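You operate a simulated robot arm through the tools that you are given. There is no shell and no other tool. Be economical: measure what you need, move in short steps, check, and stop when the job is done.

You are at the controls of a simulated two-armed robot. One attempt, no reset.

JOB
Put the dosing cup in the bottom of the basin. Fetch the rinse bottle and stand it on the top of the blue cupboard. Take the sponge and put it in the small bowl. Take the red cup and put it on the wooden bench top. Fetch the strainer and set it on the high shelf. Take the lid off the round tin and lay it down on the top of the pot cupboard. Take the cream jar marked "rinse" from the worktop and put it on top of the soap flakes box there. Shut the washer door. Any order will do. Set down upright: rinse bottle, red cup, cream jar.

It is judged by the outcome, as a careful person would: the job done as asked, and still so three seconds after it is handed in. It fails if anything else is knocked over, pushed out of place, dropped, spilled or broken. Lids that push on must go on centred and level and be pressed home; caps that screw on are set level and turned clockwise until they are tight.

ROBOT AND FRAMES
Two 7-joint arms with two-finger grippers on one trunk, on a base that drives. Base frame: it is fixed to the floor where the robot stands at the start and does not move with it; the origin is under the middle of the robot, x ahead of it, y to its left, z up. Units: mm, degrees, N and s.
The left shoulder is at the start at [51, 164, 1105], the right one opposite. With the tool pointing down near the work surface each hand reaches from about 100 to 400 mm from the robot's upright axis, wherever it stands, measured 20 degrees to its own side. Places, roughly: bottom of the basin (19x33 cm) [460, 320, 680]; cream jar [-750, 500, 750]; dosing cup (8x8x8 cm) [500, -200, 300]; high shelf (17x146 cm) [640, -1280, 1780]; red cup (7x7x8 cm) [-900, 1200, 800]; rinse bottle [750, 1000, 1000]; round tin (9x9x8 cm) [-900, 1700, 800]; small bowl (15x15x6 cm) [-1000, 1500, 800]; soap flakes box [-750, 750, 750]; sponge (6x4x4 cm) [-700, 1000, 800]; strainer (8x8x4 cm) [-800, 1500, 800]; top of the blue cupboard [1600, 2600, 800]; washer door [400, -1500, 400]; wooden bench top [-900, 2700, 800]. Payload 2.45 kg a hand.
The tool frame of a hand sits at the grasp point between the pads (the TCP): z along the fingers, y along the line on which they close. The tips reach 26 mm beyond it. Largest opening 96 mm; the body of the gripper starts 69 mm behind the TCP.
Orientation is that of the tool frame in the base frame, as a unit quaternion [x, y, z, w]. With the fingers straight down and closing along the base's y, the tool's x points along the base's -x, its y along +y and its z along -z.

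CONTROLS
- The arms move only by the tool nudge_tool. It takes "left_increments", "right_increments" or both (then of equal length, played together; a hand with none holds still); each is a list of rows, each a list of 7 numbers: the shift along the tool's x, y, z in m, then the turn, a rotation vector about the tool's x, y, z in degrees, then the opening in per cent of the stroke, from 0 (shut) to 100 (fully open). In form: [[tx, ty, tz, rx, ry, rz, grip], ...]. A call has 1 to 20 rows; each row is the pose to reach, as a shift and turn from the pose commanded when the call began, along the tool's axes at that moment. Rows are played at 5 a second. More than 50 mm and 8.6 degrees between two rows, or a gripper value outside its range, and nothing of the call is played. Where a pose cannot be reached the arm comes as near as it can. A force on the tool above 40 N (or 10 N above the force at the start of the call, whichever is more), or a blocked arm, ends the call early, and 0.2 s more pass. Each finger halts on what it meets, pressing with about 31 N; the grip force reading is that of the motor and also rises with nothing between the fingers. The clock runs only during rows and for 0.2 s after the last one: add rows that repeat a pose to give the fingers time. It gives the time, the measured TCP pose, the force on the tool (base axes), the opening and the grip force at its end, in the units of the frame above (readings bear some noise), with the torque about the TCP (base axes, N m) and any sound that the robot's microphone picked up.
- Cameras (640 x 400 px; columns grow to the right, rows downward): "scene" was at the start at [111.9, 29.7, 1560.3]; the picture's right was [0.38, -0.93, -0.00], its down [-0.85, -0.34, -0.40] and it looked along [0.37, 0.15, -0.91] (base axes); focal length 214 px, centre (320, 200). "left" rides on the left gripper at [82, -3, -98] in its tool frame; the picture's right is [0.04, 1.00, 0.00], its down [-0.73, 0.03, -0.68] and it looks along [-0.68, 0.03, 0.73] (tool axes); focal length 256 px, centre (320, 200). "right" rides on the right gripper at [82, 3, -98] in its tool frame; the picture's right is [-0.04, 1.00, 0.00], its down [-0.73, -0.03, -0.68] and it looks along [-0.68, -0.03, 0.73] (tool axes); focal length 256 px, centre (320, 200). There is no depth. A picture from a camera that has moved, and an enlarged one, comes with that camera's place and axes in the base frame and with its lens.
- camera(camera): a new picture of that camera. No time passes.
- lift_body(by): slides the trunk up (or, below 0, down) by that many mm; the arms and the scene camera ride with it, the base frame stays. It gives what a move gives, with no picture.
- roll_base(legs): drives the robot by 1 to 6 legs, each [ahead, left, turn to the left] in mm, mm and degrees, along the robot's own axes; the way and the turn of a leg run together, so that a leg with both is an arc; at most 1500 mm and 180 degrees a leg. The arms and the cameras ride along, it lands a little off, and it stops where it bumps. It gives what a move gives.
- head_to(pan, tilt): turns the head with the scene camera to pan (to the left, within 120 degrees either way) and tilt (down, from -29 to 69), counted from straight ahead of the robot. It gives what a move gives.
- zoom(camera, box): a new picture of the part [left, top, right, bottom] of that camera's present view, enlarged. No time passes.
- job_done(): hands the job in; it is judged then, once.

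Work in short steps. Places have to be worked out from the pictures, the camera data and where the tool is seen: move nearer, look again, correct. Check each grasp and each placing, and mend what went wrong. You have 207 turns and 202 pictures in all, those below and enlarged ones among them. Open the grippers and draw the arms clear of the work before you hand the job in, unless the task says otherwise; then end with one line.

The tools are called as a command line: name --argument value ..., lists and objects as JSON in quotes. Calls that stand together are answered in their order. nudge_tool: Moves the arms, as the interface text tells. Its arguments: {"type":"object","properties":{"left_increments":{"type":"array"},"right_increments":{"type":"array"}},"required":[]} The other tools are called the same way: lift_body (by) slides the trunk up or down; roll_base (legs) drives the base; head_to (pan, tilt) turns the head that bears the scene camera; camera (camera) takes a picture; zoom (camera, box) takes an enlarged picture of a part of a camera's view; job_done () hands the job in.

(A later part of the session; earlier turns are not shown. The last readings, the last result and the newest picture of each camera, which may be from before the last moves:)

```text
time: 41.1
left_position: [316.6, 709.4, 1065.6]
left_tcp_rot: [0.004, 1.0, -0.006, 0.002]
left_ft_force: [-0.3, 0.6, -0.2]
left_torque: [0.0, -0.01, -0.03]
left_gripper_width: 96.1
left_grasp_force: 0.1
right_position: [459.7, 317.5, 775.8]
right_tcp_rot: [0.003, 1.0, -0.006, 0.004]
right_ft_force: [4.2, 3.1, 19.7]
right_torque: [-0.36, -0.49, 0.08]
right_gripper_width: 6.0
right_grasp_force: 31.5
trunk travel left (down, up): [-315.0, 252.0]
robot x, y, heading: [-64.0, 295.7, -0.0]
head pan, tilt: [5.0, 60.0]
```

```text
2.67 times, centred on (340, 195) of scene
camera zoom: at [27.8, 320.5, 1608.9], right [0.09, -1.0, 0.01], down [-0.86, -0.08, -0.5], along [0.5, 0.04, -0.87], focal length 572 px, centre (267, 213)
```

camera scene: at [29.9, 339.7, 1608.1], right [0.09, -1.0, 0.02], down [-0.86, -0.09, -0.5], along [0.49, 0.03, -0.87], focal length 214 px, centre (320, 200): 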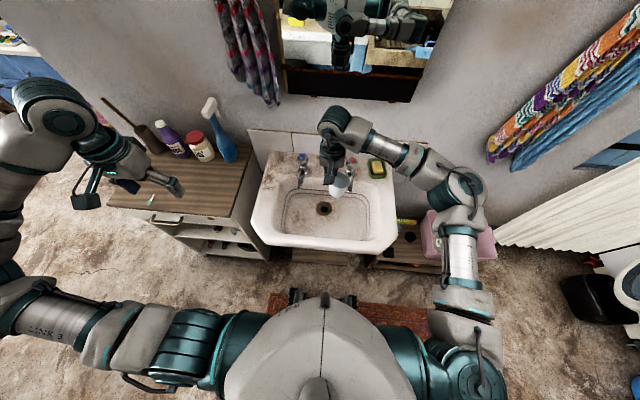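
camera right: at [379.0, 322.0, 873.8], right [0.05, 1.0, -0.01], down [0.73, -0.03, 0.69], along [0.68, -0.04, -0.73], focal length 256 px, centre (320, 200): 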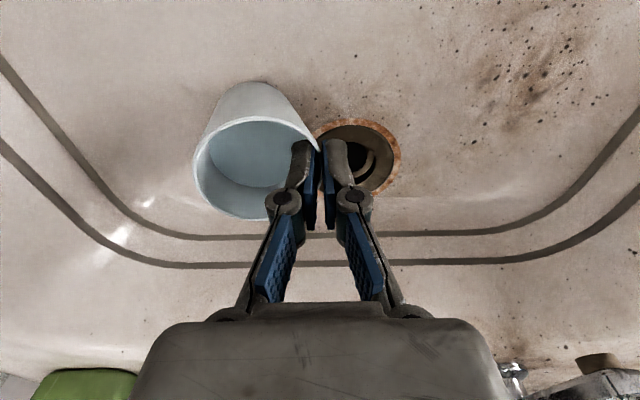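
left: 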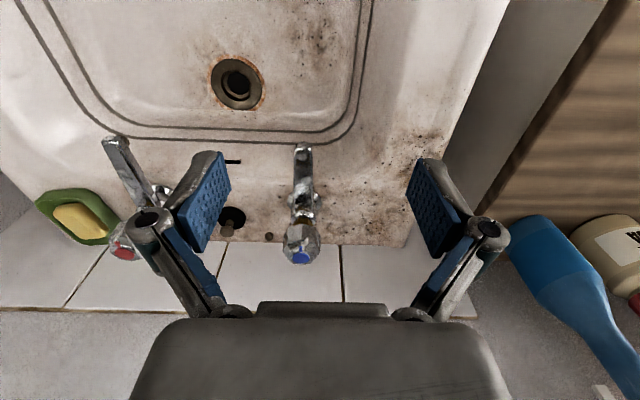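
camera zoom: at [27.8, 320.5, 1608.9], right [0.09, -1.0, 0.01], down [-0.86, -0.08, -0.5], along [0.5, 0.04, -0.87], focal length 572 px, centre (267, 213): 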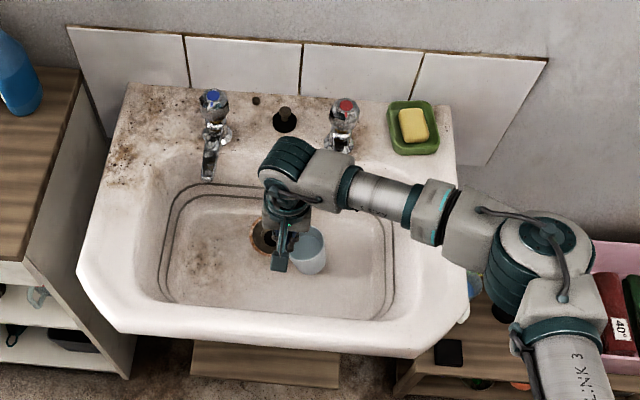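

Contact at 20 N: the cup stands on the bowl's bottom. I ease up 3 mm, open partly and lift straight out.

nudge_tool --right_increments '[[0, 0, -0.002, 0, 0, 0, 0], [0, 0, -0.003, 0, 0, 0, 15], [0, 0, -0.003, 0, 0, 0, 30], [0, 0, -0.003, 0, 0, 0, 30], [0, 0, -0.04, 0, 0, 0, 30], [0, 0, -0.08, 0, 0, 0, 30], [0, 0, -0.12, 0, 0, 0, 30], [0, 0, -0.16, 0, 0, 0, 30], [0, 0, -0.2, 0, 0, 0, 30], [0, 0, -0.25, 0, 0, 0, 50], [0, 0, -0.25, 0, 0, 0, 50]]'

camera --camera "right"

```text
time: 43.5
left_position: [317.7, 696.7, 1070.8]
left_tcp_rot: [0.005, 1.0, -0.002, 0.003]
left_ft_force: [-0.7, -0.5, -0.8]
left_torque: [-0.01, -0.03, -0.01]
left_gripper_width: 96.2
left_grasp_force: 0.1
right_position: [460.9, 309.8, 1027.2]
right_tcp_rot: [0.005, 1.0, -0.001, 0.003]
right_ft_force: [0.3, -0.1, 0.7]
right_torque: [0.0, 0.0, 0.01]
right_gripper_width: 47.7
right_grasp_force: 0.0
trunk travel left (down, up): [-315.0, 252.0]
robot x, y, heading: [-63.6, 294.8, -0.1]
head pan, tilt: [5.0, 60.0]
```

```text
172 pictures are left
camera right: at [380.6, 313.8, 1125.2], right [0.05, 1.0, 0.0], down [0.73, -0.03, 0.68], along [0.68, -0.03, -0.73], focal length 256 px, centre (320, 200)
```

right: 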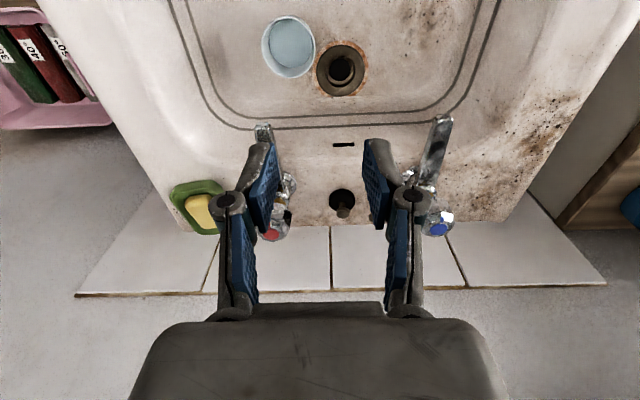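

The cup stands in the basin. Next I look at the drawers unit on the left for the rinse bottle.

head_to --pan 40 --tilt 40

camera --camera "scene"

zoom --camera "scene" --box '[200, 130, 380, 260]'

```text
time: 44.5
left_position: [317.6, 700.0, 1070.2]
left_tcp_rot: [0.004, 1.0, -0.002, 0.002]
left_ft_force: [0.1, 0.7, 0.4]
left_torque: [0.0, 0.01, -0.02]
left_gripper_width: 95.8
left_grasp_force: 0.1
right_position: [460.9, 311.4, 1026.0]
right_tcp_rot: [0.004, 1.0, -0.002, 0.002]
right_ft_force: [0.0, -0.6, 0.8]
right_torque: [0.0, -0.02, -0.01]
right_gripper_width: 48.0
right_grasp_force: 0.1
trunk travel left (down, up): [-315.0, 252.0]
robot x, y, heading: [-59.5, 293.2, 0.3]
head pan, tilt: [40.0, 40.0]
```

```text
171 pictures are left
camera scene: at [29.3, 355.3, 1635.3], right [0.64, -0.77, 0.0], down [-0.5, -0.41, -0.76], along [0.58, 0.49, -0.65], focal length 214 px, centre (320, 200)
```

scene: 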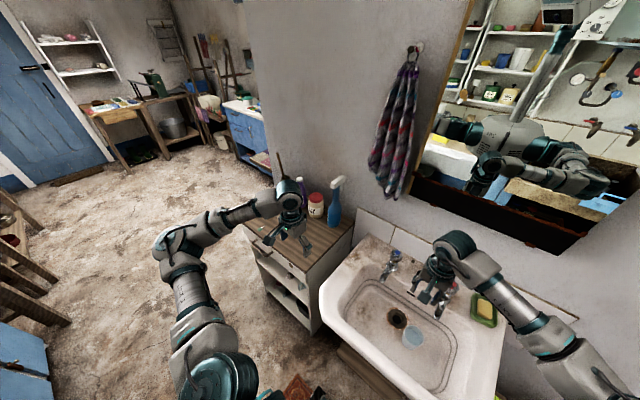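

```text
3.08 times, centred on (290, 195) of scene
camera zoom: at [29.3, 355.3, 1635.3], right [0.64, -0.77, 0.0], down [-0.5, -0.41, -0.76], along [0.58, 0.49, -0.65], focal length 660 px, centre (412, 215)
```

zoom: 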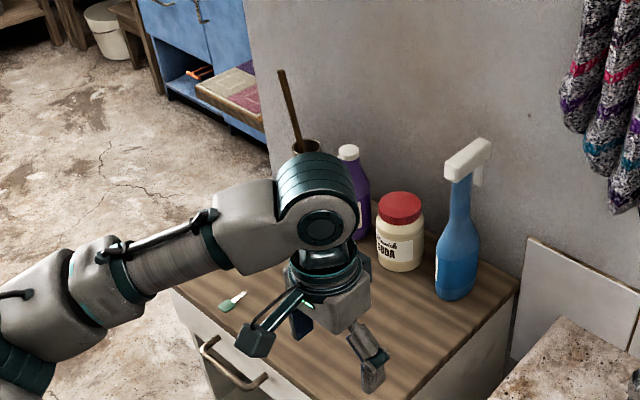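

I back off and shift left to face the drawers and read the purple bottle's label.

roll_base --legs '[[-100, 0, 0], [0, 500, 0]]'

head_to --pan 10 --tilt 40

camera --camera "scene"

zoom --camera "scene" --box '[220, 80, 420, 240]'

```text
time: 48.2
left_position: [216.0, 1185.3, 1073.3]
left_tcp_rot: [0.004, 1.0, 0.004, 0.003]
left_ft_force: [0.3, -0.5, -0.1]
left_torque: [0.02, 0.06, 0.01]
left_gripper_width: 96.0
left_grasp_force: 0.1
right_position: [362.6, 798.5, 1025.5]
right_tcp_rot: [0.003, 1.0, 0.002, 0.002]
right_ft_force: [0.1, -0.3, 0.3]
right_torque: [0.04, 0.02, -0.01]
right_gripper_width: 47.9
right_grasp_force: 0.1
trunk travel left (down, up): [-315.0, 252.0]
robot x, y, heading: [-165.6, 791.9, -0.0]
head pan, tilt: [40.0, 40.0]
```

```text
time: 49.2
left_position: [213.1, 1182.5, 1073.0]
left_tcp_rot: [0.004, 1.0, 0.003, 0.004]
left_ft_force: [-0.3, 0.4, 0.7]
left_torque: [0.02, 0.0, 0.0]
left_gripper_width: 96.2
left_grasp_force: 0.1
right_position: [358.9, 796.1, 1027.5]
right_tcp_rot: [0.005, 1.0, 0.003, 0.005]
right_ft_force: [-0.1, 0.9, -0.1]
right_torque: [0.0, 0.03, -0.02]
right_gripper_width: 48.2
right_grasp_force: 0.1
trunk travel left (down, up): [-315.0, 252.0]
robot x, y, heading: [-158.5, 787.0, 0.0]
head pan, tilt: [10.0, 40.0]
```

```text
169 pictures are left
camera scene: at [-51.9, 811.6, 1634.3], right [0.18, -0.98, 0.0], down [-0.64, -0.12, -0.76], along [0.75, 0.13, -0.65], focal length 214 px, centre (320, 200)
```

scene: 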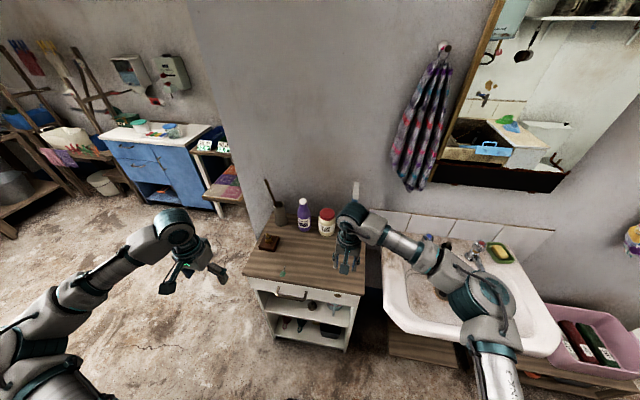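

```text
2.50 times, centred on (320, 160) of scene
camera zoom: at [-51.9, 811.6, 1634.3], right [0.18, -0.98, 0.0], down [-0.64, -0.12, -0.76], along [0.75, 0.13, -0.65], focal length 536 px, centre (320, 300)
```

zoom: 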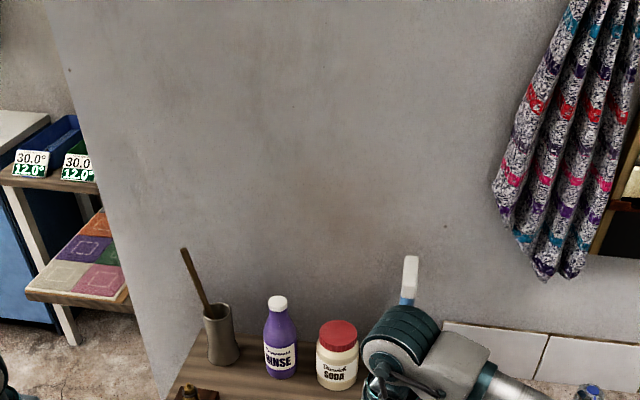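

The purple bottle reads RINSE, about [660,1014], base z≈800, cap top ≈1000. I raise the right hand, shift left and approach the drawers.

nudge_tool --right_increments '[[0, 0, -0.05, 0, 0, 0, 60], [0, 0, -0.1, 0, 0, 0, 70], [0, 0, -0.13, 0, 0, 0, 70]]'

roll_base --legs '[[0, 280, 0], [200, 0, 0]]'

camera --camera "right"

head_to --pan -5 --tilt 50

camera --camera "scene"

```text
time: 50.0
left_position: [214.3, 1182.1, 1073.6]
left_tcp_rot: [0.006, 1.0, 0.004, 0.005]
left_ft_force: [-0.3, -1.1, 1.1]
left_torque: [0.01, 0.03, 0.01]
left_gripper_width: 95.9
left_grasp_force: 0.0
right_position: [356.4, 792.2, 1157.6]
right_tcp_rot: [0.005, 1.0, 0.003, 0.004]
right_ft_force: [1.0, -0.2, 1.0]
right_torque: [0.02, 0.03, -0.02]
right_gripper_width: 67.1
right_grasp_force: 0.0
trunk travel left (down, up): [-315.0, 252.0]
robot x, y, heading: [-161.8, 787.8, 0.1]
head pan, tilt: [10.0, 40.0]
```

```text
time: 53.1
left_position: [409.5, 1472.6, 1070.4]
left_tcp_rot: [0.001, 1.0, -0.001, 0.004]
left_ft_force: [-0.1, -0.3, -0.8]
left_torque: [-0.01, -0.01, 0.01]
left_gripper_width: 96.1
left_grasp_force: 0.1
right_position: [554.8, 1085.5, 1156.3]
right_tcp_rot: [0.001, 1.0, -0.001, 0.005]
right_ft_force: [0.5, 0.4, -0.6]
right_torque: [-0.06, -0.01, -0.02]
right_gripper_width: 67.3
right_grasp_force: 0.1
trunk travel left (down, up): [-315.0, 252.0]
robot x, y, heading: [36.6, 1063.4, 0.1]
head pan, tilt: [10.0, 40.0]
```

```text
167 pictures are left
camera right: at [473.9, 1088.9, 1254.8], right [0.04, 1.0, 0.0], down [0.73, -0.03, 0.69], along [0.69, -0.03, -0.73], focal length 256 px, centre (320, 200)
```

right: 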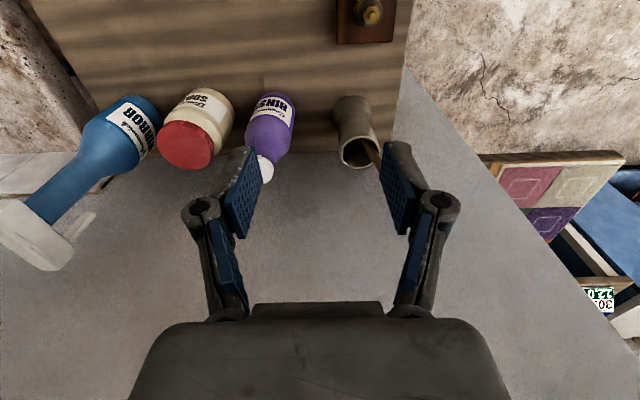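

```text
time: 53.9
left_position: [409.7, 1462.3, 1073.6]
left_tcp_rot: [0.001, 1.0, 0.003, 0.006]
left_ft_force: [-0.5, -0.4, 1.2]
left_torque: [0.01, 0.02, -0.05]
left_gripper_width: 95.7
left_grasp_force: 0.2
right_position: [554.1, 1075.0, 1157.9]
right_tcp_rot: [0.002, 1.0, 0.004, 0.005]
right_ft_force: [0.7, -0.4, 0.4]
right_torque: [0.05, 0.01, -0.04]
right_gripper_width: 67.1
right_grasp_force: 0.0
trunk travel left (down, up): [-315.0, 252.0]
robot x, y, heading: [38.2, 1066.1, 0.1]
head pan, tilt: [-5.0, 50.0]
```

```text
166 pictures are left
camera scene: at [141.6, 1051.1, 1618.9], right [-0.08, -1.0, -0.01], down [-0.77, 0.07, -0.64], along [0.64, -0.05, -0.77], focal length 214 px, centre (320, 200)
```

scene: 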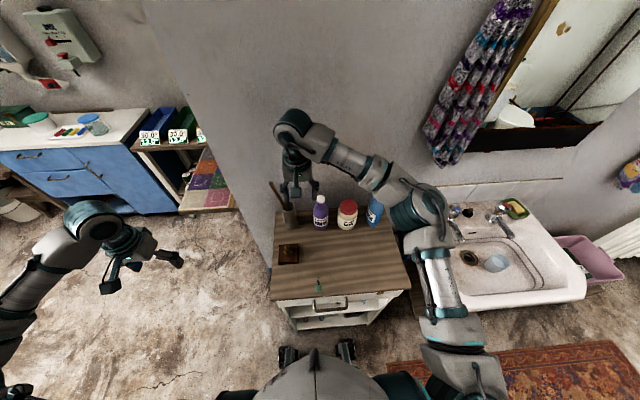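

Cap measured at [661,1013] with top ~1000. I drive 60 closer and bring the hand above it at height.

roll_base --legs '[[60, 0, 0]]'

nudge_tool --right_increments '[[-0.02, -0.03, 0, 0, 0, 0, 65], [-0.045, -0.06, 0, 0, 0, 0, 60], [-0.045, -0.06, 0.03, 0, 0, 0, 58], [-0.045, -0.06, 0.06, 0, 0, 0, 58], [-0.045, -0.06, 0.07, 0, 0, 0, 58], [-0.045, -0.06, 0.07, 0, 0, 0, 58]]'

camera --camera "right"

zoom --camera "scene" --box '[240, 80, 440, 240]'

```text
time: 54.8
left_position: [466.2, 1470.3, 1071.6]
left_tcp_rot: [0.0, 1.0, 0.001, 0.007]
left_ft_force: [1.0, 0.0, 0.7]
left_torque: [-0.01, 0.03, 0.02]
left_gripper_width: 96.1
left_grasp_force: 0.0
right_position: [609.9, 1085.4, 1158.7]
right_tcp_rot: [0.0, 1.0, -0.001, 0.006]
right_ft_force: [1.0, 0.4, -0.1]
right_torque: [0.0, -0.02, -0.03]
right_gripper_width: 67.1
right_grasp_force: 0.1
trunk travel left (down, up): [-315.0, 252.0]
robot x, y, heading: [97.9, 1064.5, 0.6]
head pan, tilt: [-5.0, 50.0]
```

```text
time: 56.2
left_position: [466.8, 1465.7, 1073.8]
left_tcp_rot: [0.002, 1.0, 0.002, 0.006]
left_ft_force: [0.2, -0.1, 0.1]
left_torque: [0.03, 0.04, -0.01]
left_gripper_width: 95.8
left_grasp_force: 0.1
right_position: [657.3, 1018.3, 1088.9]
right_tcp_rot: [0.002, 1.0, 0.001, 0.006]
right_ft_force: [0.2, -1.2, 0.5]
right_torque: [0.05, 0.0, 0.04]
right_gripper_width: 56.0
right_grasp_force: 0.0
trunk travel left (down, up): [-315.0, 252.0]
robot x, y, heading: [96.4, 1066.9, 0.4]
head pan, tilt: [-5.0, 50.0]
```

```text
165 pictures are left
camera right: at [576.7, 1022.0, 1187.4], right [0.04, 1.0, 0.0], down [0.72, -0.03, 0.69], along [0.69, -0.03, -0.73], focal length 256 px, centre (320, 200)
```

right: 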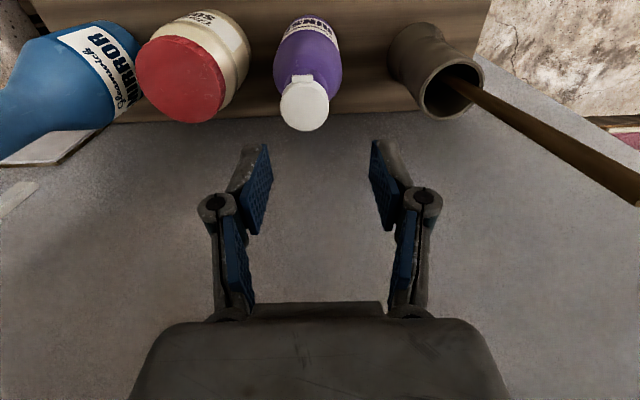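

```text
2.50 times, centred on (340, 160) of scene
camera zoom: at [200.9, 1065.5, 1619.0], right [-0.08, -1.0, 0.0], down [-0.77, 0.06, -0.64], along [0.64, -0.05, -0.77], focal length 536 px, centre (270, 300)
```

zoom: 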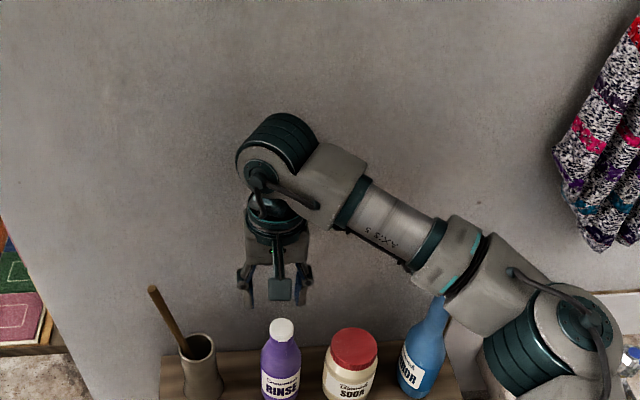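

Cap about [658,1008,1003]. I shift 9 mm right and descend half way, then check alignment.

nudge_tool --right_increments '[[-0.002, -0.009, 0.02, 0, 0, 0, 62], [-0.002, -0.009, 0.045, 0, 0, 0, 62], [-0.002, -0.009, 0.055, 0, 0, 0, 62], [-0.002, -0.009, 0.055, 0, 0, 0, 62]]'

camera --camera "right"

```text
time: 57.2
left_position: [466.3, 1463.1, 1074.1]
left_tcp_rot: [0.002, 1.0, 0.003, 0.006]
left_ft_force: [1.2, -1.5, 0.3]
left_torque: [0.04, 0.05, -0.03]
left_gripper_width: 95.9
left_grasp_force: 0.0
right_position: [660.6, 1009.1, 1035.1]
right_tcp_rot: [0.0, 1.0, 0.003, 0.007]
right_ft_force: [-0.2, -0.7, 4.9]
right_torque: [-0.05, 0.09, 0.01]
right_gripper_width: 63.5
right_grasp_force: 1.5
trunk travel left (down, up): [-315.0, 252.0]
robot x, y, heading: [93.0, 1066.5, 0.3]
head pan, tilt: [-5.0, 50.0]
```

```text
163 pictures are left
camera right: at [578.6, 1011.7, 1132.5], right [0.04, 1.0, 0.01], down [0.72, -0.03, 0.69], along [0.69, -0.03, -0.73], focal length 256 px, centre (320, 200)
```

right: 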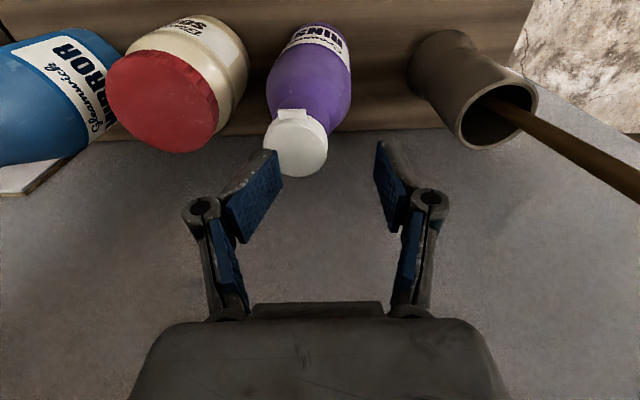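

The right finger touches the cap; the cap is ~15 mm further right. I rise 25, shift −15 in y, and look again.

nudge_tool --right_increments '[[0, 0, -0.025, 0, 0, 0, 62], [0, -0.015, -0.025, 0, 0, 0, 62], [0, -0.015, -0.025, 0, 0, 0, 62], [0, -0.015, -0.02, 0, 0, 0, 62], [0, -0.015, -0.02, 0, 0, 0, 62]]'

camera --camera "right"

```text
time: 58.4
left_position: [467.1, 1475.8, 1071.2]
left_tcp_rot: [0.0, 1.0, -0.002, 0.005]
left_ft_force: [-0.3, 0.7, -0.1]
left_torque: [0.01, 0.03, -0.04]
left_gripper_width: 96.1
left_grasp_force: 0.0
right_position: [658.2, 1005.7, 1054.2]
right_tcp_rot: [-0.001, 1.0, -0.002, 0.007]
right_ft_force: [-0.3, 0.3, 0.1]
right_torque: [-0.02, -0.03, -0.03]
right_gripper_width: 59.6
right_grasp_force: 0.1
trunk travel left (down, up): [-315.0, 252.0]
robot x, y, heading: [98.1, 1064.5, 0.5]
head pan, tilt: [-5.0, 50.0]
```

```text
162 pictures are left
camera right: at [577.8, 1009.0, 1153.2], right [0.04, 1.0, 0.0], down [0.72, -0.03, 0.69], along [0.69, -0.03, -0.72], focal length 256 px, centre (320, 200)
```

right: 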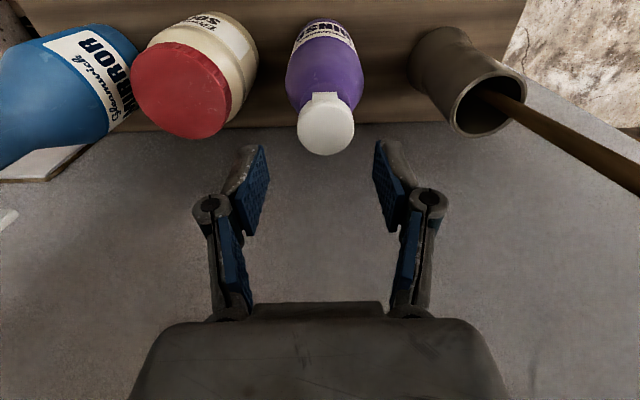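

Centred now. I hold a few seconds to let the sway die, then read again.

nudge_tool --right_increments '[[0, 0, 0, 0, 0, 0, 66], [0, 0, 0, 0, 0, 0, 66], [0, 0, 0, 0, 0, 0, 66], [0, 0, 0, 0, 0, 0, 66], [0, 0, 0, 0, 0, 0, 66], [0, 0, 0, 0, 0, 0, 66], [0, 0, 0, 0, 0, 0, 66], [0, 0, 0, 0, 0, 0, 66], [0, 0, 0, 0, 0, 0, 66], [0, 0, 0, 0, 0, 0, 66], [0, 0, 0, 0, 0, 0, 66], [0, 0, 0, 0, 0, 0, 66]]'

camera --camera "right"

nudge_tool --right_increments '[[0, 0, 0, 0, 0, 0, 66], [0, 0, 0, 0, 0, 0, 66]]'

nudge_tool --right_increments '[[0, 0, 0, 0, 0, 0, 66], [0, 0, 0, 0, 0, 0, 66]]'

```text
time: 61.0
left_position: [465.8, 1473.1, 1070.2]
left_tcp_rot: [0.001, 1.0, 0.0, 0.007]
left_ft_force: [-0.6, -0.2, 0.0]
left_torque: [0.0, 0.04, 0.01]
left_gripper_width: 95.9
left_grasp_force: 0.1
right_position: [658.3, 1002.5, 1055.1]
right_tcp_rot: [0.0, 1.0, -0.001, 0.008]
right_ft_force: [1.1, -0.4, 0.2]
right_torque: [-0.03, -0.02, 0.02]
right_gripper_width: 63.4
right_grasp_force: 0.0
trunk travel left (down, up): [-315.0, 252.0]
robot x, y, heading: [101.3, 1068.0, 0.3]
head pan, tilt: [-5.0, 50.0]
```

```text
161 pictures are left
camera right: at [577.9, 1006.2, 1153.1], right [0.04, 1.0, 0.0], down [0.72, -0.03, 0.69], along [0.69, -0.03, -0.72], focal length 256 px, centre (320, 200)
```

right: 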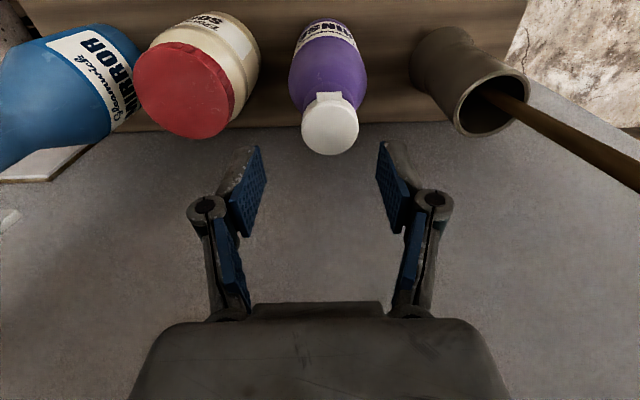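

```text
time: 61.6
left_position: [466.4, 1472.5, 1070.0]
left_tcp_rot: [0.001, 1.0, -0.001, 0.006]
left_ft_force: [-0.9, 0.1, 0.2]
left_torque: [0.01, 0.01, 0.02]
left_gripper_width: 96.0
left_grasp_force: 0.1
right_position: [658.2, 1002.0, 1055.1]
right_tcp_rot: [0.0, 1.0, 0.0, 0.007]
right_ft_force: [0.3, 0.1, 0.8]
right_torque: [-0.02, 0.0, -0.01]
right_gripper_width: 63.5
right_grasp_force: 0.0
trunk travel left (down, up): [-315.0, 252.0]
robot x, y, heading: [98.9, 1067.2, 0.3]
head pan, tilt: [-5.0, 50.0]
```

```text
time: 62.2
left_position: [466.4, 1475.3, 1070.1]
left_tcp_rot: [0.0, 1.0, -0.002, 0.006]
left_ft_force: [-0.3, 0.0, -0.2]
left_torque: [-0.01, 0.0, -0.01]
left_gripper_width: 96.0
left_grasp_force: 0.1
right_position: [659.3, 1003.7, 1056.0]
right_tcp_rot: [0.0, 1.0, -0.002, 0.006]
right_ft_force: [0.6, -0.2, 0.5]
right_torque: [0.01, 0.03, -0.03]
right_gripper_width: 63.3
right_grasp_force: 0.1
trunk travel left (down, up): [-315.0, 252.0]
robot x, y, heading: [97.5, 1064.0, 0.1]
head pan, tilt: [-5.0, 50.0]
```

Settled; the cap is ~6 mm left of the tool. I correct and descend to TCP z≈968.

nudge_tool --right_increments '[[0.002, 0.006, 0, 0, 0, 0, 66], [0.002, 0.006, 0.02, 0, 0, 0, 66], [0.002, 0.006, 0.04, 0, 0, 0, 66], [0.002, 0.006, 0.06, 0, 0, 0, 66], [0.002, 0.006, 0.08, 0, 0, 0, 66], [0.002, 0.006, 0.088, 0, 0, 0, 66], [0.002, 0.006, 0.088, 0, 0, 0, 66]]'

camera --camera "right"

```text
time: 63.8
left_position: [465.5, 1474.0, 1072.0]
left_tcp_rot: [0.002, 1.0, -0.002, 0.006]
left_ft_force: [-0.5, -0.4, 0.5]
left_torque: [-0.05, -0.02, -0.02]
left_gripper_width: 96.0
left_grasp_force: 0.1
right_position: [658.6, 1009.6, 966.6]
right_tcp_rot: [0.0, 1.0, -0.002, 0.007]
right_ft_force: [-0.6, -0.3, 0.7]
right_torque: [-0.07, 0.0, 0.0]
right_gripper_width: 63.9
right_grasp_force: 0.5
trunk travel left (down, up): [-315.0, 252.0]
robot x, y, heading: [97.4, 1067.0, 0.6]
head pan, tilt: [-5.0, 50.0]
```

```text
160 pictures are left
camera right: at [576.8, 1014.0, 1064.1], right [0.04, 1.0, 0.0], down [0.72, -0.03, 0.69], along [0.69, -0.03, -0.72], focal length 256 px, centre (320, 200)
```

right: 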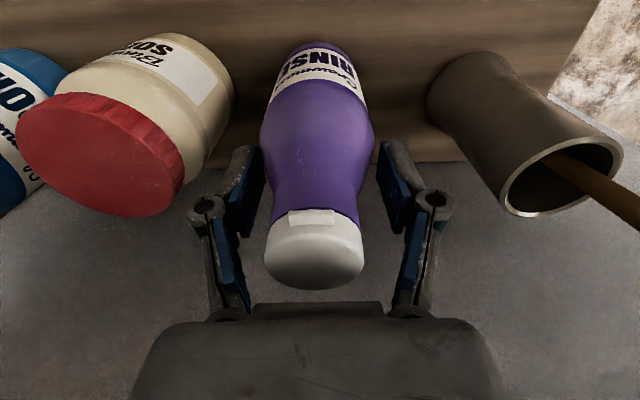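

Tips sit beside the shoulder; I rise 14 mm so the pads take the cap and neck, then close.

nudge_tool --right_increments '[[0, 0, -0.014, 0, 0, 0, 66], [0, 0, -0.014, 0, 0, 0, 50], [0, 0, -0.014, 0, 0, 0, 30], [0, 0, -0.014, 0, 0, 0, 10], [0, 0, -0.014, 0, 0, 0, 0], [0, 0, -0.014, 0, 0, 0, 0], [0, 0, -0.014, 0, 0, 0, 0], [0, 0, -0.03, 0, 0, 0, 0], [0, 0, -0.04, 0, 0, 0, 0]]'

camera --camera "right"

```text
time: 65.8
left_position: [465.9, 1474.5, 1071.2]
left_tcp_rot: [0.001, 1.0, -0.002, 0.006]
left_ft_force: [-0.6, 0.4, 0.0]
left_torque: [0.02, 0.01, 0.01]
left_gripper_width: 96.1
left_grasp_force: 0.0
right_position: [658.3, 1009.2, 1006.7]
right_tcp_rot: [0.0, 1.0, -0.001, 0.007]
right_ft_force: [0.4, -0.7, -2.4]
right_torque: [0.01, 0.0, -0.02]
right_gripper_width: 51.9
right_grasp_force: 31.1
trunk travel left (down, up): [-315.0, 252.0]
robot x, y, heading: [95.9, 1068.1, 0.6]
head pan, tilt: [-5.0, 50.0]
```

```text
159 pictures are left
camera right: at [576.2, 1013.1, 1105.0], right [0.04, 1.0, 0.0], down [0.72, -0.03, 0.69], along [0.69, -0.03, -0.73], focal length 256 px, centre (320, 200)
```

right: 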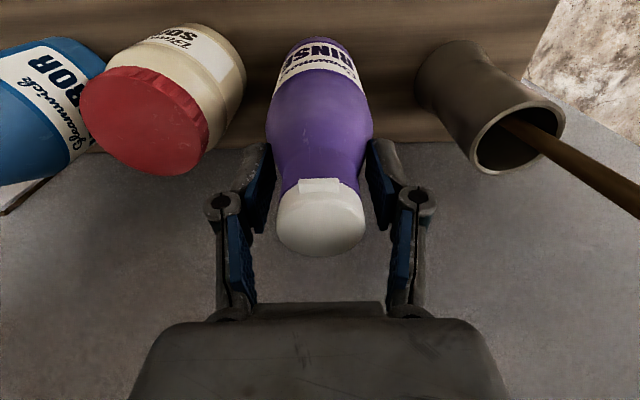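

It lifts, but only on the tapering shoulder. I set it back down and regrip lower on the body for security.

nudge_tool --right_increments '[[0, 0, 0.013, 0, 0, 0, 0], [0, 0, 0.026, 0, 0, 0, 0], [0, 0, 0.026, 0, 0, 0, 40], [0, 0, 0.026, 0, 0, 0, 76], [0, 0, 0.026, 0, 0, 0, 76], [0, 0, 0.04, 0, 0, 0, 76], [0, 0, 0.055, 0, 0, 0, 76], [0, 0, 0.055, 0, 0, 0, 76]]'

camera --camera "right"

```text
time: 67.6
left_position: [466.4, 1473.3, 1071.1]
left_tcp_rot: [0.001, 1.0, -0.002, 0.006]
left_ft_force: [0.6, 0.3, 0.6]
left_torque: [0.01, 0.02, -0.02]
left_gripper_width: 96.1
left_grasp_force: 0.0
right_position: [658.3, 1007.5, 950.1]
right_tcp_rot: [0.001, 1.0, -0.002, 0.007]
right_ft_force: [0.1, 0.2, -0.8]
right_torque: [-0.01, 0.03, 0.01]
right_gripper_width: 72.8
right_grasp_force: 0.1
trunk travel left (down, up): [-315.0, 252.0]
robot x, y, heading: [94.9, 1067.7, 0.4]
head pan, tilt: [-5.0, 50.0]
```

```text
158 pictures are left
camera right: at [576.7, 1011.8, 1048.8], right [0.04, 1.0, 0.0], down [0.72, -0.03, 0.69], along [0.69, -0.03, -0.72], focal length 256 px, centre (320, 200)
```

right: 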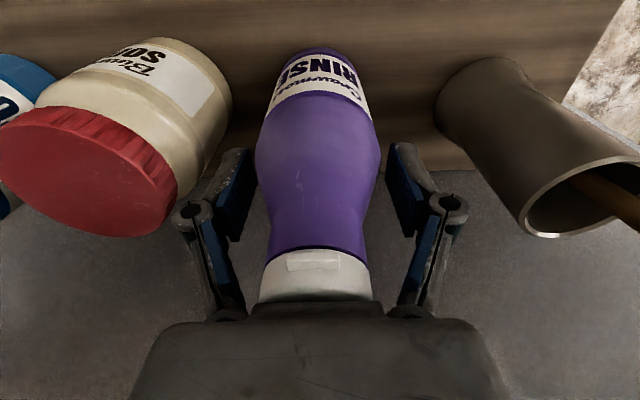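

Good: the tips are now beside the widest body. I close and lift 60 mm.

nudge_tool --right_increments '[[0, 0, 0, 0, 0, 0, 60], [0, 0, 0, 0, 0, 0, 40], [0, 0, 0, 0, 0, 0, 0], [0, 0, 0, 0, 0, 0, 0], [0, 0, 0, 0, 0, 0, 0], [0, 0, -0.02, 0, 0, 0, 0], [0, 0, -0.06, 0, 0, 0, 0], [0, 0, -0.1, 0, 0, 0, 0], [0, 0, -0.1, 0, 0, 0, 0]]'

camera --camera "right"

```text
time: 69.6
left_position: [467.5, 1473.7, 1070.8]
left_tcp_rot: [0.0, 1.0, -0.001, 0.006]
left_ft_force: [0.7, -0.2, -0.4]
left_torque: [-0.01, 0.0, -0.02]
left_gripper_width: 95.7
left_grasp_force: 0.1
right_position: [657.2, 1008.2, 1051.1]
right_tcp_rot: [0.0, 1.0, -0.002, 0.007]
right_ft_force: [0.4, 0.4, -2.2]
right_torque: [-0.01, 0.02, 0.0]
right_gripper_width: 61.2
right_grasp_force: 31.3
trunk travel left (down, up): [-315.0, 252.0]
robot x, y, heading: [94.0, 1069.4, 0.4]
head pan, tilt: [-5.0, 50.0]
```

```text
157 pictures are left
camera right: at [577.0, 1011.3, 1149.8], right [0.04, 1.0, 0.0], down [0.73, -0.03, 0.69], along [0.69, -0.03, -0.73], focal length 256 px, centre (320, 200)
```

right: 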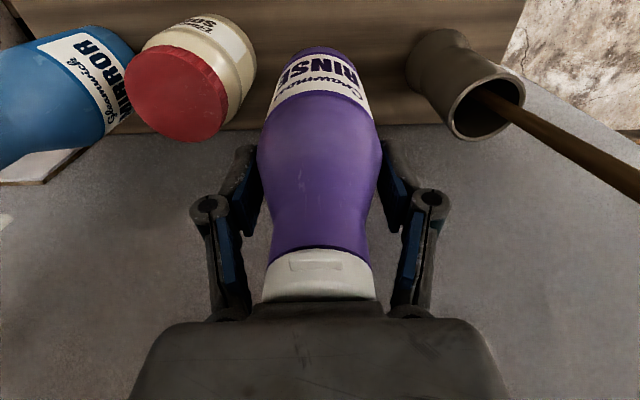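

Bottle held at 61 mm. I back away, move left past the corner and look toward the blue cupboard.

roll_base --legs '[[-300, 0, 0], [0, 500, 0]]'

head_to --pan 35 --tilt 30

camera --camera "scene"

```text
time: 74.2
left_position: [164.2, 1955.1, 1074.7]
left_tcp_rot: [0.002, 1.0, 0.005, 0.006]
left_ft_force: [1.5, -0.1, 0.1]
left_torque: [0.03, 0.03, -0.01]
left_gripper_width: 96.1
left_grasp_force: 0.1
right_position: [356.5, 1488.5, 1050.5]
right_tcp_rot: [0.0, 1.0, 0.004, 0.006]
right_ft_force: [0.2, -0.4, -2.9]
right_torque: [0.06, 0.04, -0.02]
right_gripper_width: 61.0
right_grasp_force: 30.9
trunk travel left (down, up): [-315.0, 252.0]
robot x, y, heading: [-202.7, 1557.5, 0.7]
head pan, tilt: [-5.0, 50.0]
```

```text
time: 75.3
left_position: [161.3, 1955.9, 1075.9]
left_tcp_rot: [0.001, 1.0, 0.003, 0.008]
left_ft_force: [0.1, 0.1, -1.0]
left_torque: [0.03, 0.01, -0.04]
left_gripper_width: 95.8
left_grasp_force: 0.1
right_position: [353.9, 1489.3, 1052.9]
right_tcp_rot: [-0.001, 1.0, 0.002, 0.008]
right_ft_force: [-0.3, -0.1, -2.6]
right_torque: [0.02, 0.01, -0.02]
right_gripper_width: 61.3
right_grasp_force: 30.7
trunk travel left (down, up): [-315.0, 252.0]
robot x, y, heading: [-209.2, 1558.0, -0.0]
head pan, tilt: [35.0, 30.0]
```

```text
156 pictures are left
camera scene: at [-103.5, 1607.6, 1648.7], right [0.58, -0.82, -0.01], down [-0.41, -0.29, -0.87], along [0.7, 0.5, -0.5], focal length 214 px, centre (320, 200)
```

scene: 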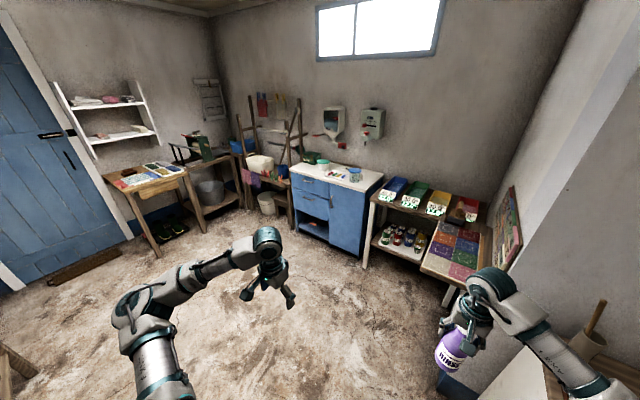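

The blue cupboard faces us with a front edge near x≈1435, y≈2220–3100. I zoom on its top.

zoom --camera "scene" --box '[265, 130, 425, 230]'

```text
4.00 times, centred on (345, 180) of scene
camera zoom: at [-103.5, 1607.6, 1648.7], right [0.58, -0.82, -0.01], down [-0.41, -0.29, -0.87], along [0.7, 0.5, -0.5], focal length 858 px, centre (220, 280)
```

zoom: 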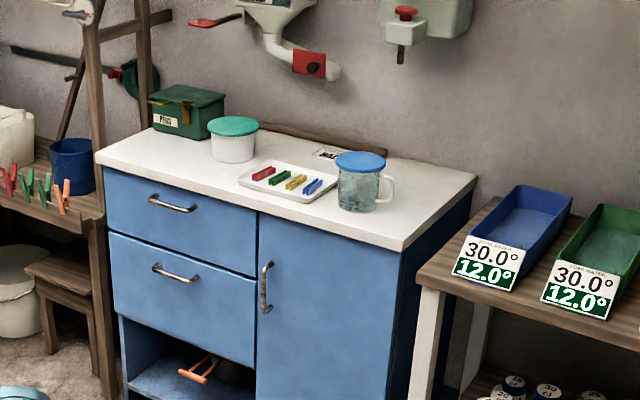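

The far left of the cupboard top is free, around [1520,2950]. I drive there in stages: first forward-left.

roll_base --legs '[[400, 600, 0], [500, 450, 30]]'

head_to --pan 0 --tilt 35

camera --camera "scene"

```text
time: 82.5
left_position: [645.4, 3245.9, 1074.1]
left_tcp_rot: [-0.26, 0.966, 0.005, 0.007]
left_ft_force: [0.5, 0.2, -0.5]
left_torque: [0.01, 0.03, -0.02]
left_gripper_width: 95.9
left_grasp_force: 0.1
right_position: [1048.7, 2940.7, 1052.4]
right_tcp_rot: [-0.263, 0.965, 0.003, 0.007]
right_ft_force: [0.2, 0.4, -2.9]
right_torque: [-0.01, -0.01, -0.02]
right_gripper_width: 61.2
right_grasp_force: 31.1
trunk travel left (down, up): [-315.0, 252.0]
robot x, y, heading: [532.3, 2718.2, 31.2]
head pan, tilt: [35.0, 30.0]
```

```text
time: 83.5
left_position: [645.7, 3239.6, 1077.2]
left_tcp_rot: [-0.259, 0.966, 0.007, 0.008]
left_ft_force: [0.3, -0.4, 0.3]
left_torque: [0.03, -0.02, -0.01]
left_gripper_width: 96.3
left_grasp_force: 0.2
right_position: [1048.0, 2933.5, 1054.8]
right_tcp_rot: [-0.262, 0.965, 0.007, 0.008]
right_ft_force: [-0.2, -0.6, -3.3]
right_torque: [0.03, 0.03, -0.01]
right_gripper_width: 61.3
right_grasp_force: 31.4
trunk travel left (down, up): [-315.0, 252.0]
robot x, y, heading: [531.9, 2711.7, 31.1]
head pan, tilt: [0.0, 35.0]
```

```text
154 pictures are left
camera scene: at [631.4, 2778.3, 1640.7], right [0.51, -0.86, 0.0], down [-0.49, -0.3, -0.82], along [0.7, 0.42, -0.58], focal length 214 px, centre (320, 200)
```

scene: 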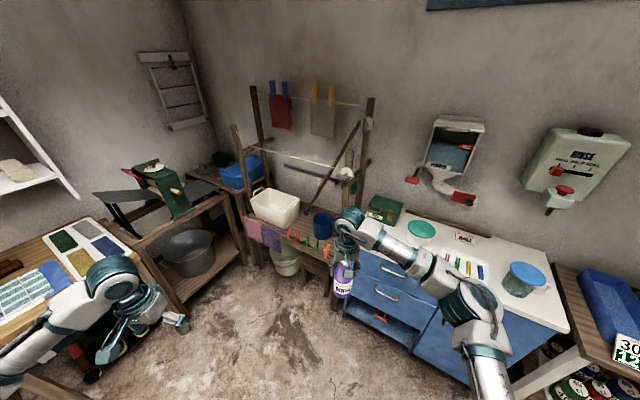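

Cupboard top confirmed at z≈800. I drive to bring the bottle near [1480,2930], stopping slightly short to check.

roll_base --legs '[[350, -220, 0]]'

camera --camera "scene"

camera --camera "right"

```text
time: 86.0
left_position: [1052.3, 3234.3, 1076.6]
left_tcp_rot: [-0.26, 0.966, 0.006, 0.009]
left_ft_force: [-0.1, -0.8, 0.0]
left_torque: [0.02, 0.01, 0.01]
left_gripper_width: 96.2
left_grasp_force: 0.1
right_position: [1456.3, 2928.9, 1055.7]
right_tcp_rot: [-0.264, 0.965, 0.005, 0.009]
right_ft_force: [-0.1, -0.1, -3.9]
right_torque: [0.01, -0.01, -0.04]
right_gripper_width: 61.4
right_grasp_force: 31.2
trunk travel left (down, up): [-315.0, 252.0]
robot x, y, heading: [937.9, 2708.4, 31.1]
head pan, tilt: [0.0, 35.0]
```

```text
153 pictures are left
camera scene: at [1037.7, 2775.1, 1640.8], right [0.52, -0.86, 0.0], down [-0.49, -0.3, -0.82], along [0.7, 0.42, -0.58], focal length 214 px, centre (320, 200)
```

scene: 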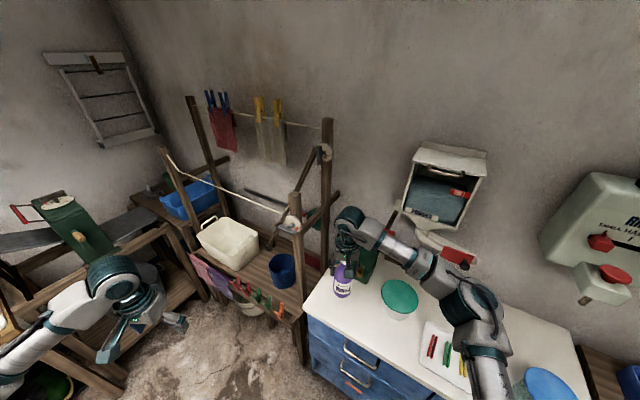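

```text
152 pictures are left
camera right: at [1384.5, 2890.3, 1152.8], right [-0.47, 0.88, 0.01], down [0.64, 0.34, 0.69], along [0.61, 0.33, -0.72], focal length 256 px, centre (320, 200)
```

right: 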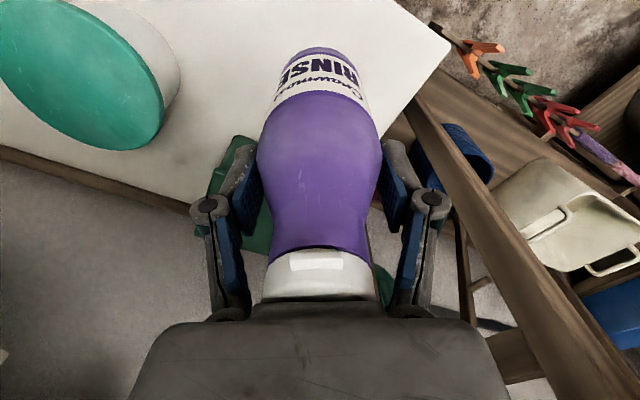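

The bottle is above the clear front-left area. I move 20 mm inward and lower gently toward contact (expected TCP z≈950).

nudge_tool --right_increments '[[-0.02, 0, 0.0, 0, 0, 0, 0], [-0.02, 0, 0.03, 0, 0, 0, 0], [-0.02, 0, 0.06, 0, 0, 0, 0], [-0.02, 0, 0.085, 0, 0, 0, 0], [-0.02, 0, 0.09, 0, 0, 0, 0], [-0.02, 0, 0.095, 0, 0, 0, 0], [-0.02, 0, 0.095, 0, 0, 0, 0]]'

zoom --camera "scene" --box '[280, 200, 440, 320]'

```text
time: 87.6
left_position: [1051.3, 3232.1, 1078.3]
left_tcp_rot: [-0.261, 0.965, 0.006, 0.01]
left_ft_force: [0.0, -0.1, -0.1]
left_torque: [0.0, -0.04, 0.03]
left_gripper_width: 95.7
left_grasp_force: 0.1
right_position: [1471.1, 2942.0, 963.5]
right_tcp_rot: [-0.263, 0.965, 0.006, 0.009]
right_ft_force: [-0.5, -0.6, -2.9]
right_torque: [-0.06, -0.04, 0.04]
right_gripper_width: 61.5
right_grasp_force: 30.9
trunk travel left (down, up): [-315.0, 252.0]
robot x, y, heading: [943.2, 2710.7, 31.0]
head pan, tilt: [0.0, 35.0]
```

```text
3.33 times, centred on (360, 260) of scene
camera zoom: at [1038.0, 2776.2, 1640.7], right [0.52, -0.86, 0.0], down [-0.49, -0.3, -0.82], along [0.7, 0.42, -0.58], focal length 715 px, centre (187, 0)
```

zoom: 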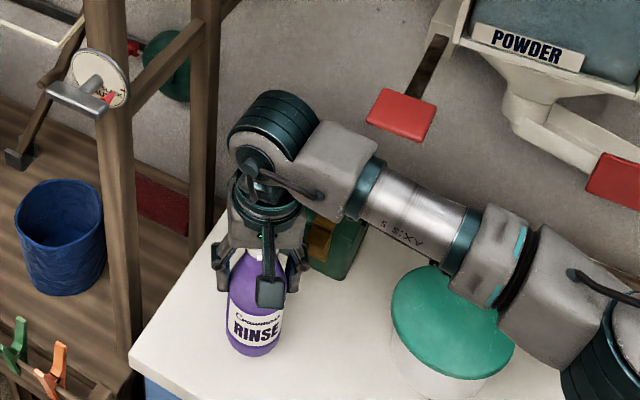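

Still hanging (−2.9 N). I lower a further 14 mm in small steps.

nudge_tool --right_increments '[[0, 0, 0.004, 0, 0, 0, 0], [0, 0, 0.008, 0, 0, 0, 0], [0, 0, 0.011, 0, 0, 0, 0], [0, 0, 0.011, 0, 0, 0, 0]]'

```text
time: 88.6
left_position: [1050.7, 3230.5, 1079.3]
left_tcp_rot: [-0.26, 0.965, 0.006, 0.01]
left_ft_force: [0.3, -0.2, 0.4]
left_torque: [0.06, -0.01, 0.03]
left_gripper_width: 96.1
left_grasp_force: 0.1
right_position: [1474.2, 2940.1, 951.5]
right_tcp_rot: [-0.263, 0.965, 0.006, 0.01]
right_ft_force: [0.5, -1.5, 0.4]
right_torque: [-0.09, -0.02, 0.01]
right_gripper_width: 61.4
right_grasp_force: 31.7
trunk travel left (down, up): [-315.0, 252.0]
robot x, y, heading: [942.3, 2709.8, 31.1]
head pan, tilt: [0.0, 35.0]
```

Weight has come off (0.4 N): touching. I press 2 mm more, open, and rise straight up.

nudge_tool --right_increments '[[0, 0, 0.002, 0, 0, 0, 0], [0, 0, 0.002, 0, 0, 0, 30], [0, 0, 0.002, 0, 0, 0, 60], [0, 0, 0.002, 0, 0, 0, 85], [0, 0, 0.002, 0, 0, 0, 85], [0, 0, -0.03, 0, 0, 0, 85], [0, 0, -0.08, 0, 0, 0, 85], [0, 0, -0.13, 0, 0, 0, 85], [0, 0, -0.18, 0, 0, 0, 85], [0, 0, -0.2, 0, 0, 0, 85]]'

camera --camera "right"

zoom --camera "scene" --box '[280, 200, 440, 320]'

```text
time: 90.8
left_position: [1051.8, 3230.7, 1079.2]
left_tcp_rot: [-0.26, 0.965, 0.008, 0.01]
left_ft_force: [0.0, -0.1, 0.4]
left_torque: [-0.01, -0.02, 0.01]
left_gripper_width: 95.7
left_grasp_force: 0.1
right_position: [1470.5, 2934.7, 1152.2]
right_tcp_rot: [-0.263, 0.965, 0.007, 0.01]
right_ft_force: [0.3, 0.0, 0.9]
right_torque: [-0.01, 0.0, -0.02]
right_gripper_width: 81.4
right_grasp_force: 0.1
trunk travel left (down, up): [-315.0, 252.0]
robot x, y, heading: [944.2, 2708.0, 31.0]
head pan, tilt: [0.0, 35.0]
```

```text
150 pictures are left
camera right: at [1399.2, 2894.3, 1249.0], right [-0.47, 0.88, 0.01], down [0.64, 0.34, 0.69], along [0.61, 0.33, -0.72], focal length 256 px, centre (320, 200)
```

right: 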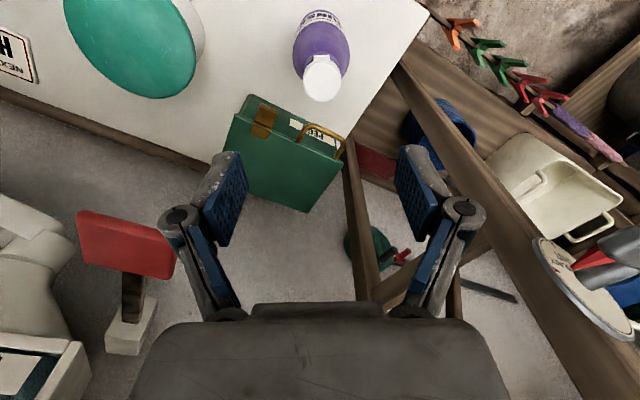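

```text
3.33 times, centred on (360, 260) of scene
camera zoom: at [1038.4, 2773.8, 1640.7], right [0.51, -0.86, 0.0], down [-0.49, -0.3, -0.82], along [0.7, 0.42, -0.58], focal length 715 px, centre (187, 0)
```

zoom: 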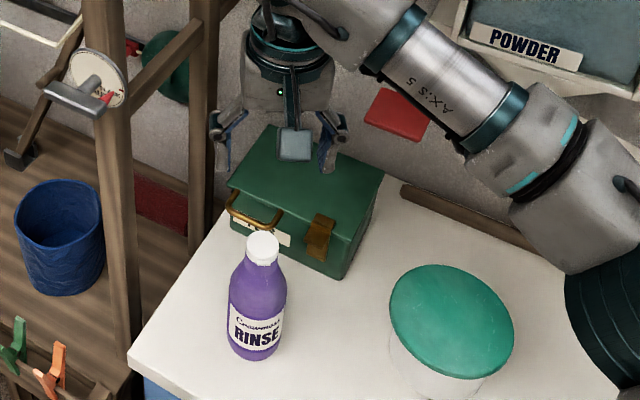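

Bottle stands well. I back out, turn to face the opposite worktop, and look.

roll_base --legs '[[-550, 0, 0], [0, 0, 149], [300, 700, 0]]'

head_to --pan 0 --tilt 30

camera --camera "scene"

```text
time: 103.9
left_position: [-204.7, 1325.9, 1081.4]
left_tcp_rot: [1.0, -0.007, -0.011, 0.007]
left_ft_force: [-0.8, 0.3, 0.0]
left_torque: [0.01, 0.0, -0.02]
left_gripper_width: 96.0
left_grasp_force: 0.1
right_position: [-409.1, 1795.9, 1151.6]
right_tcp_rot: [1.0, -0.005, -0.011, 0.007]
right_ft_force: [0.2, 0.2, 0.3]
right_torque: [0.03, 0.01, 0.04]
right_gripper_width: 81.5
right_grasp_force: 0.1
trunk travel left (down, up): [-315.0, 252.0]
robot x, y, heading: [163.6, 1710.9, 179.9]
head pan, tilt: [0.0, 35.0]
```

```text
time: 104.6
left_position: [-200.5, 1326.5, 1082.1]
left_tcp_rot: [1.0, -0.01, -0.013, 0.007]
left_ft_force: [0.4, 0.3, -0.5]
left_torque: [0.0, 0.01, -0.01]
left_gripper_width: 95.9
left_grasp_force: 0.0
right_position: [-406.3, 1798.3, 1152.6]
right_tcp_rot: [1.0, -0.006, -0.013, 0.006]
right_ft_force: [-0.3, 1.4, 0.5]
right_torque: [-0.06, 0.01, 0.03]
right_gripper_width: 81.9
right_grasp_force: 0.0
trunk travel left (down, up): [-315.0, 252.0]
robot x, y, heading: [156.9, 1717.1, 179.9]
head pan, tilt: [0.0, 30.0]
```

```text
148 pictures are left
camera scene: at [40.9, 1717.4, 1648.4], right [0.0, 1.0, 0.0], down [0.5, 0.0, -0.86], along [-0.86, 0.0, -0.5], focal length 214 px, centre (320, 200)
```

scene: 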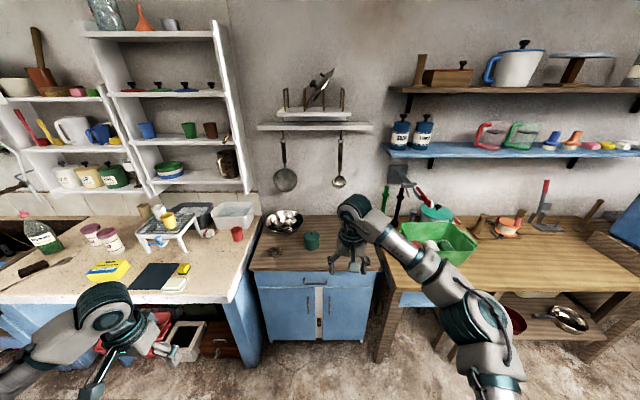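

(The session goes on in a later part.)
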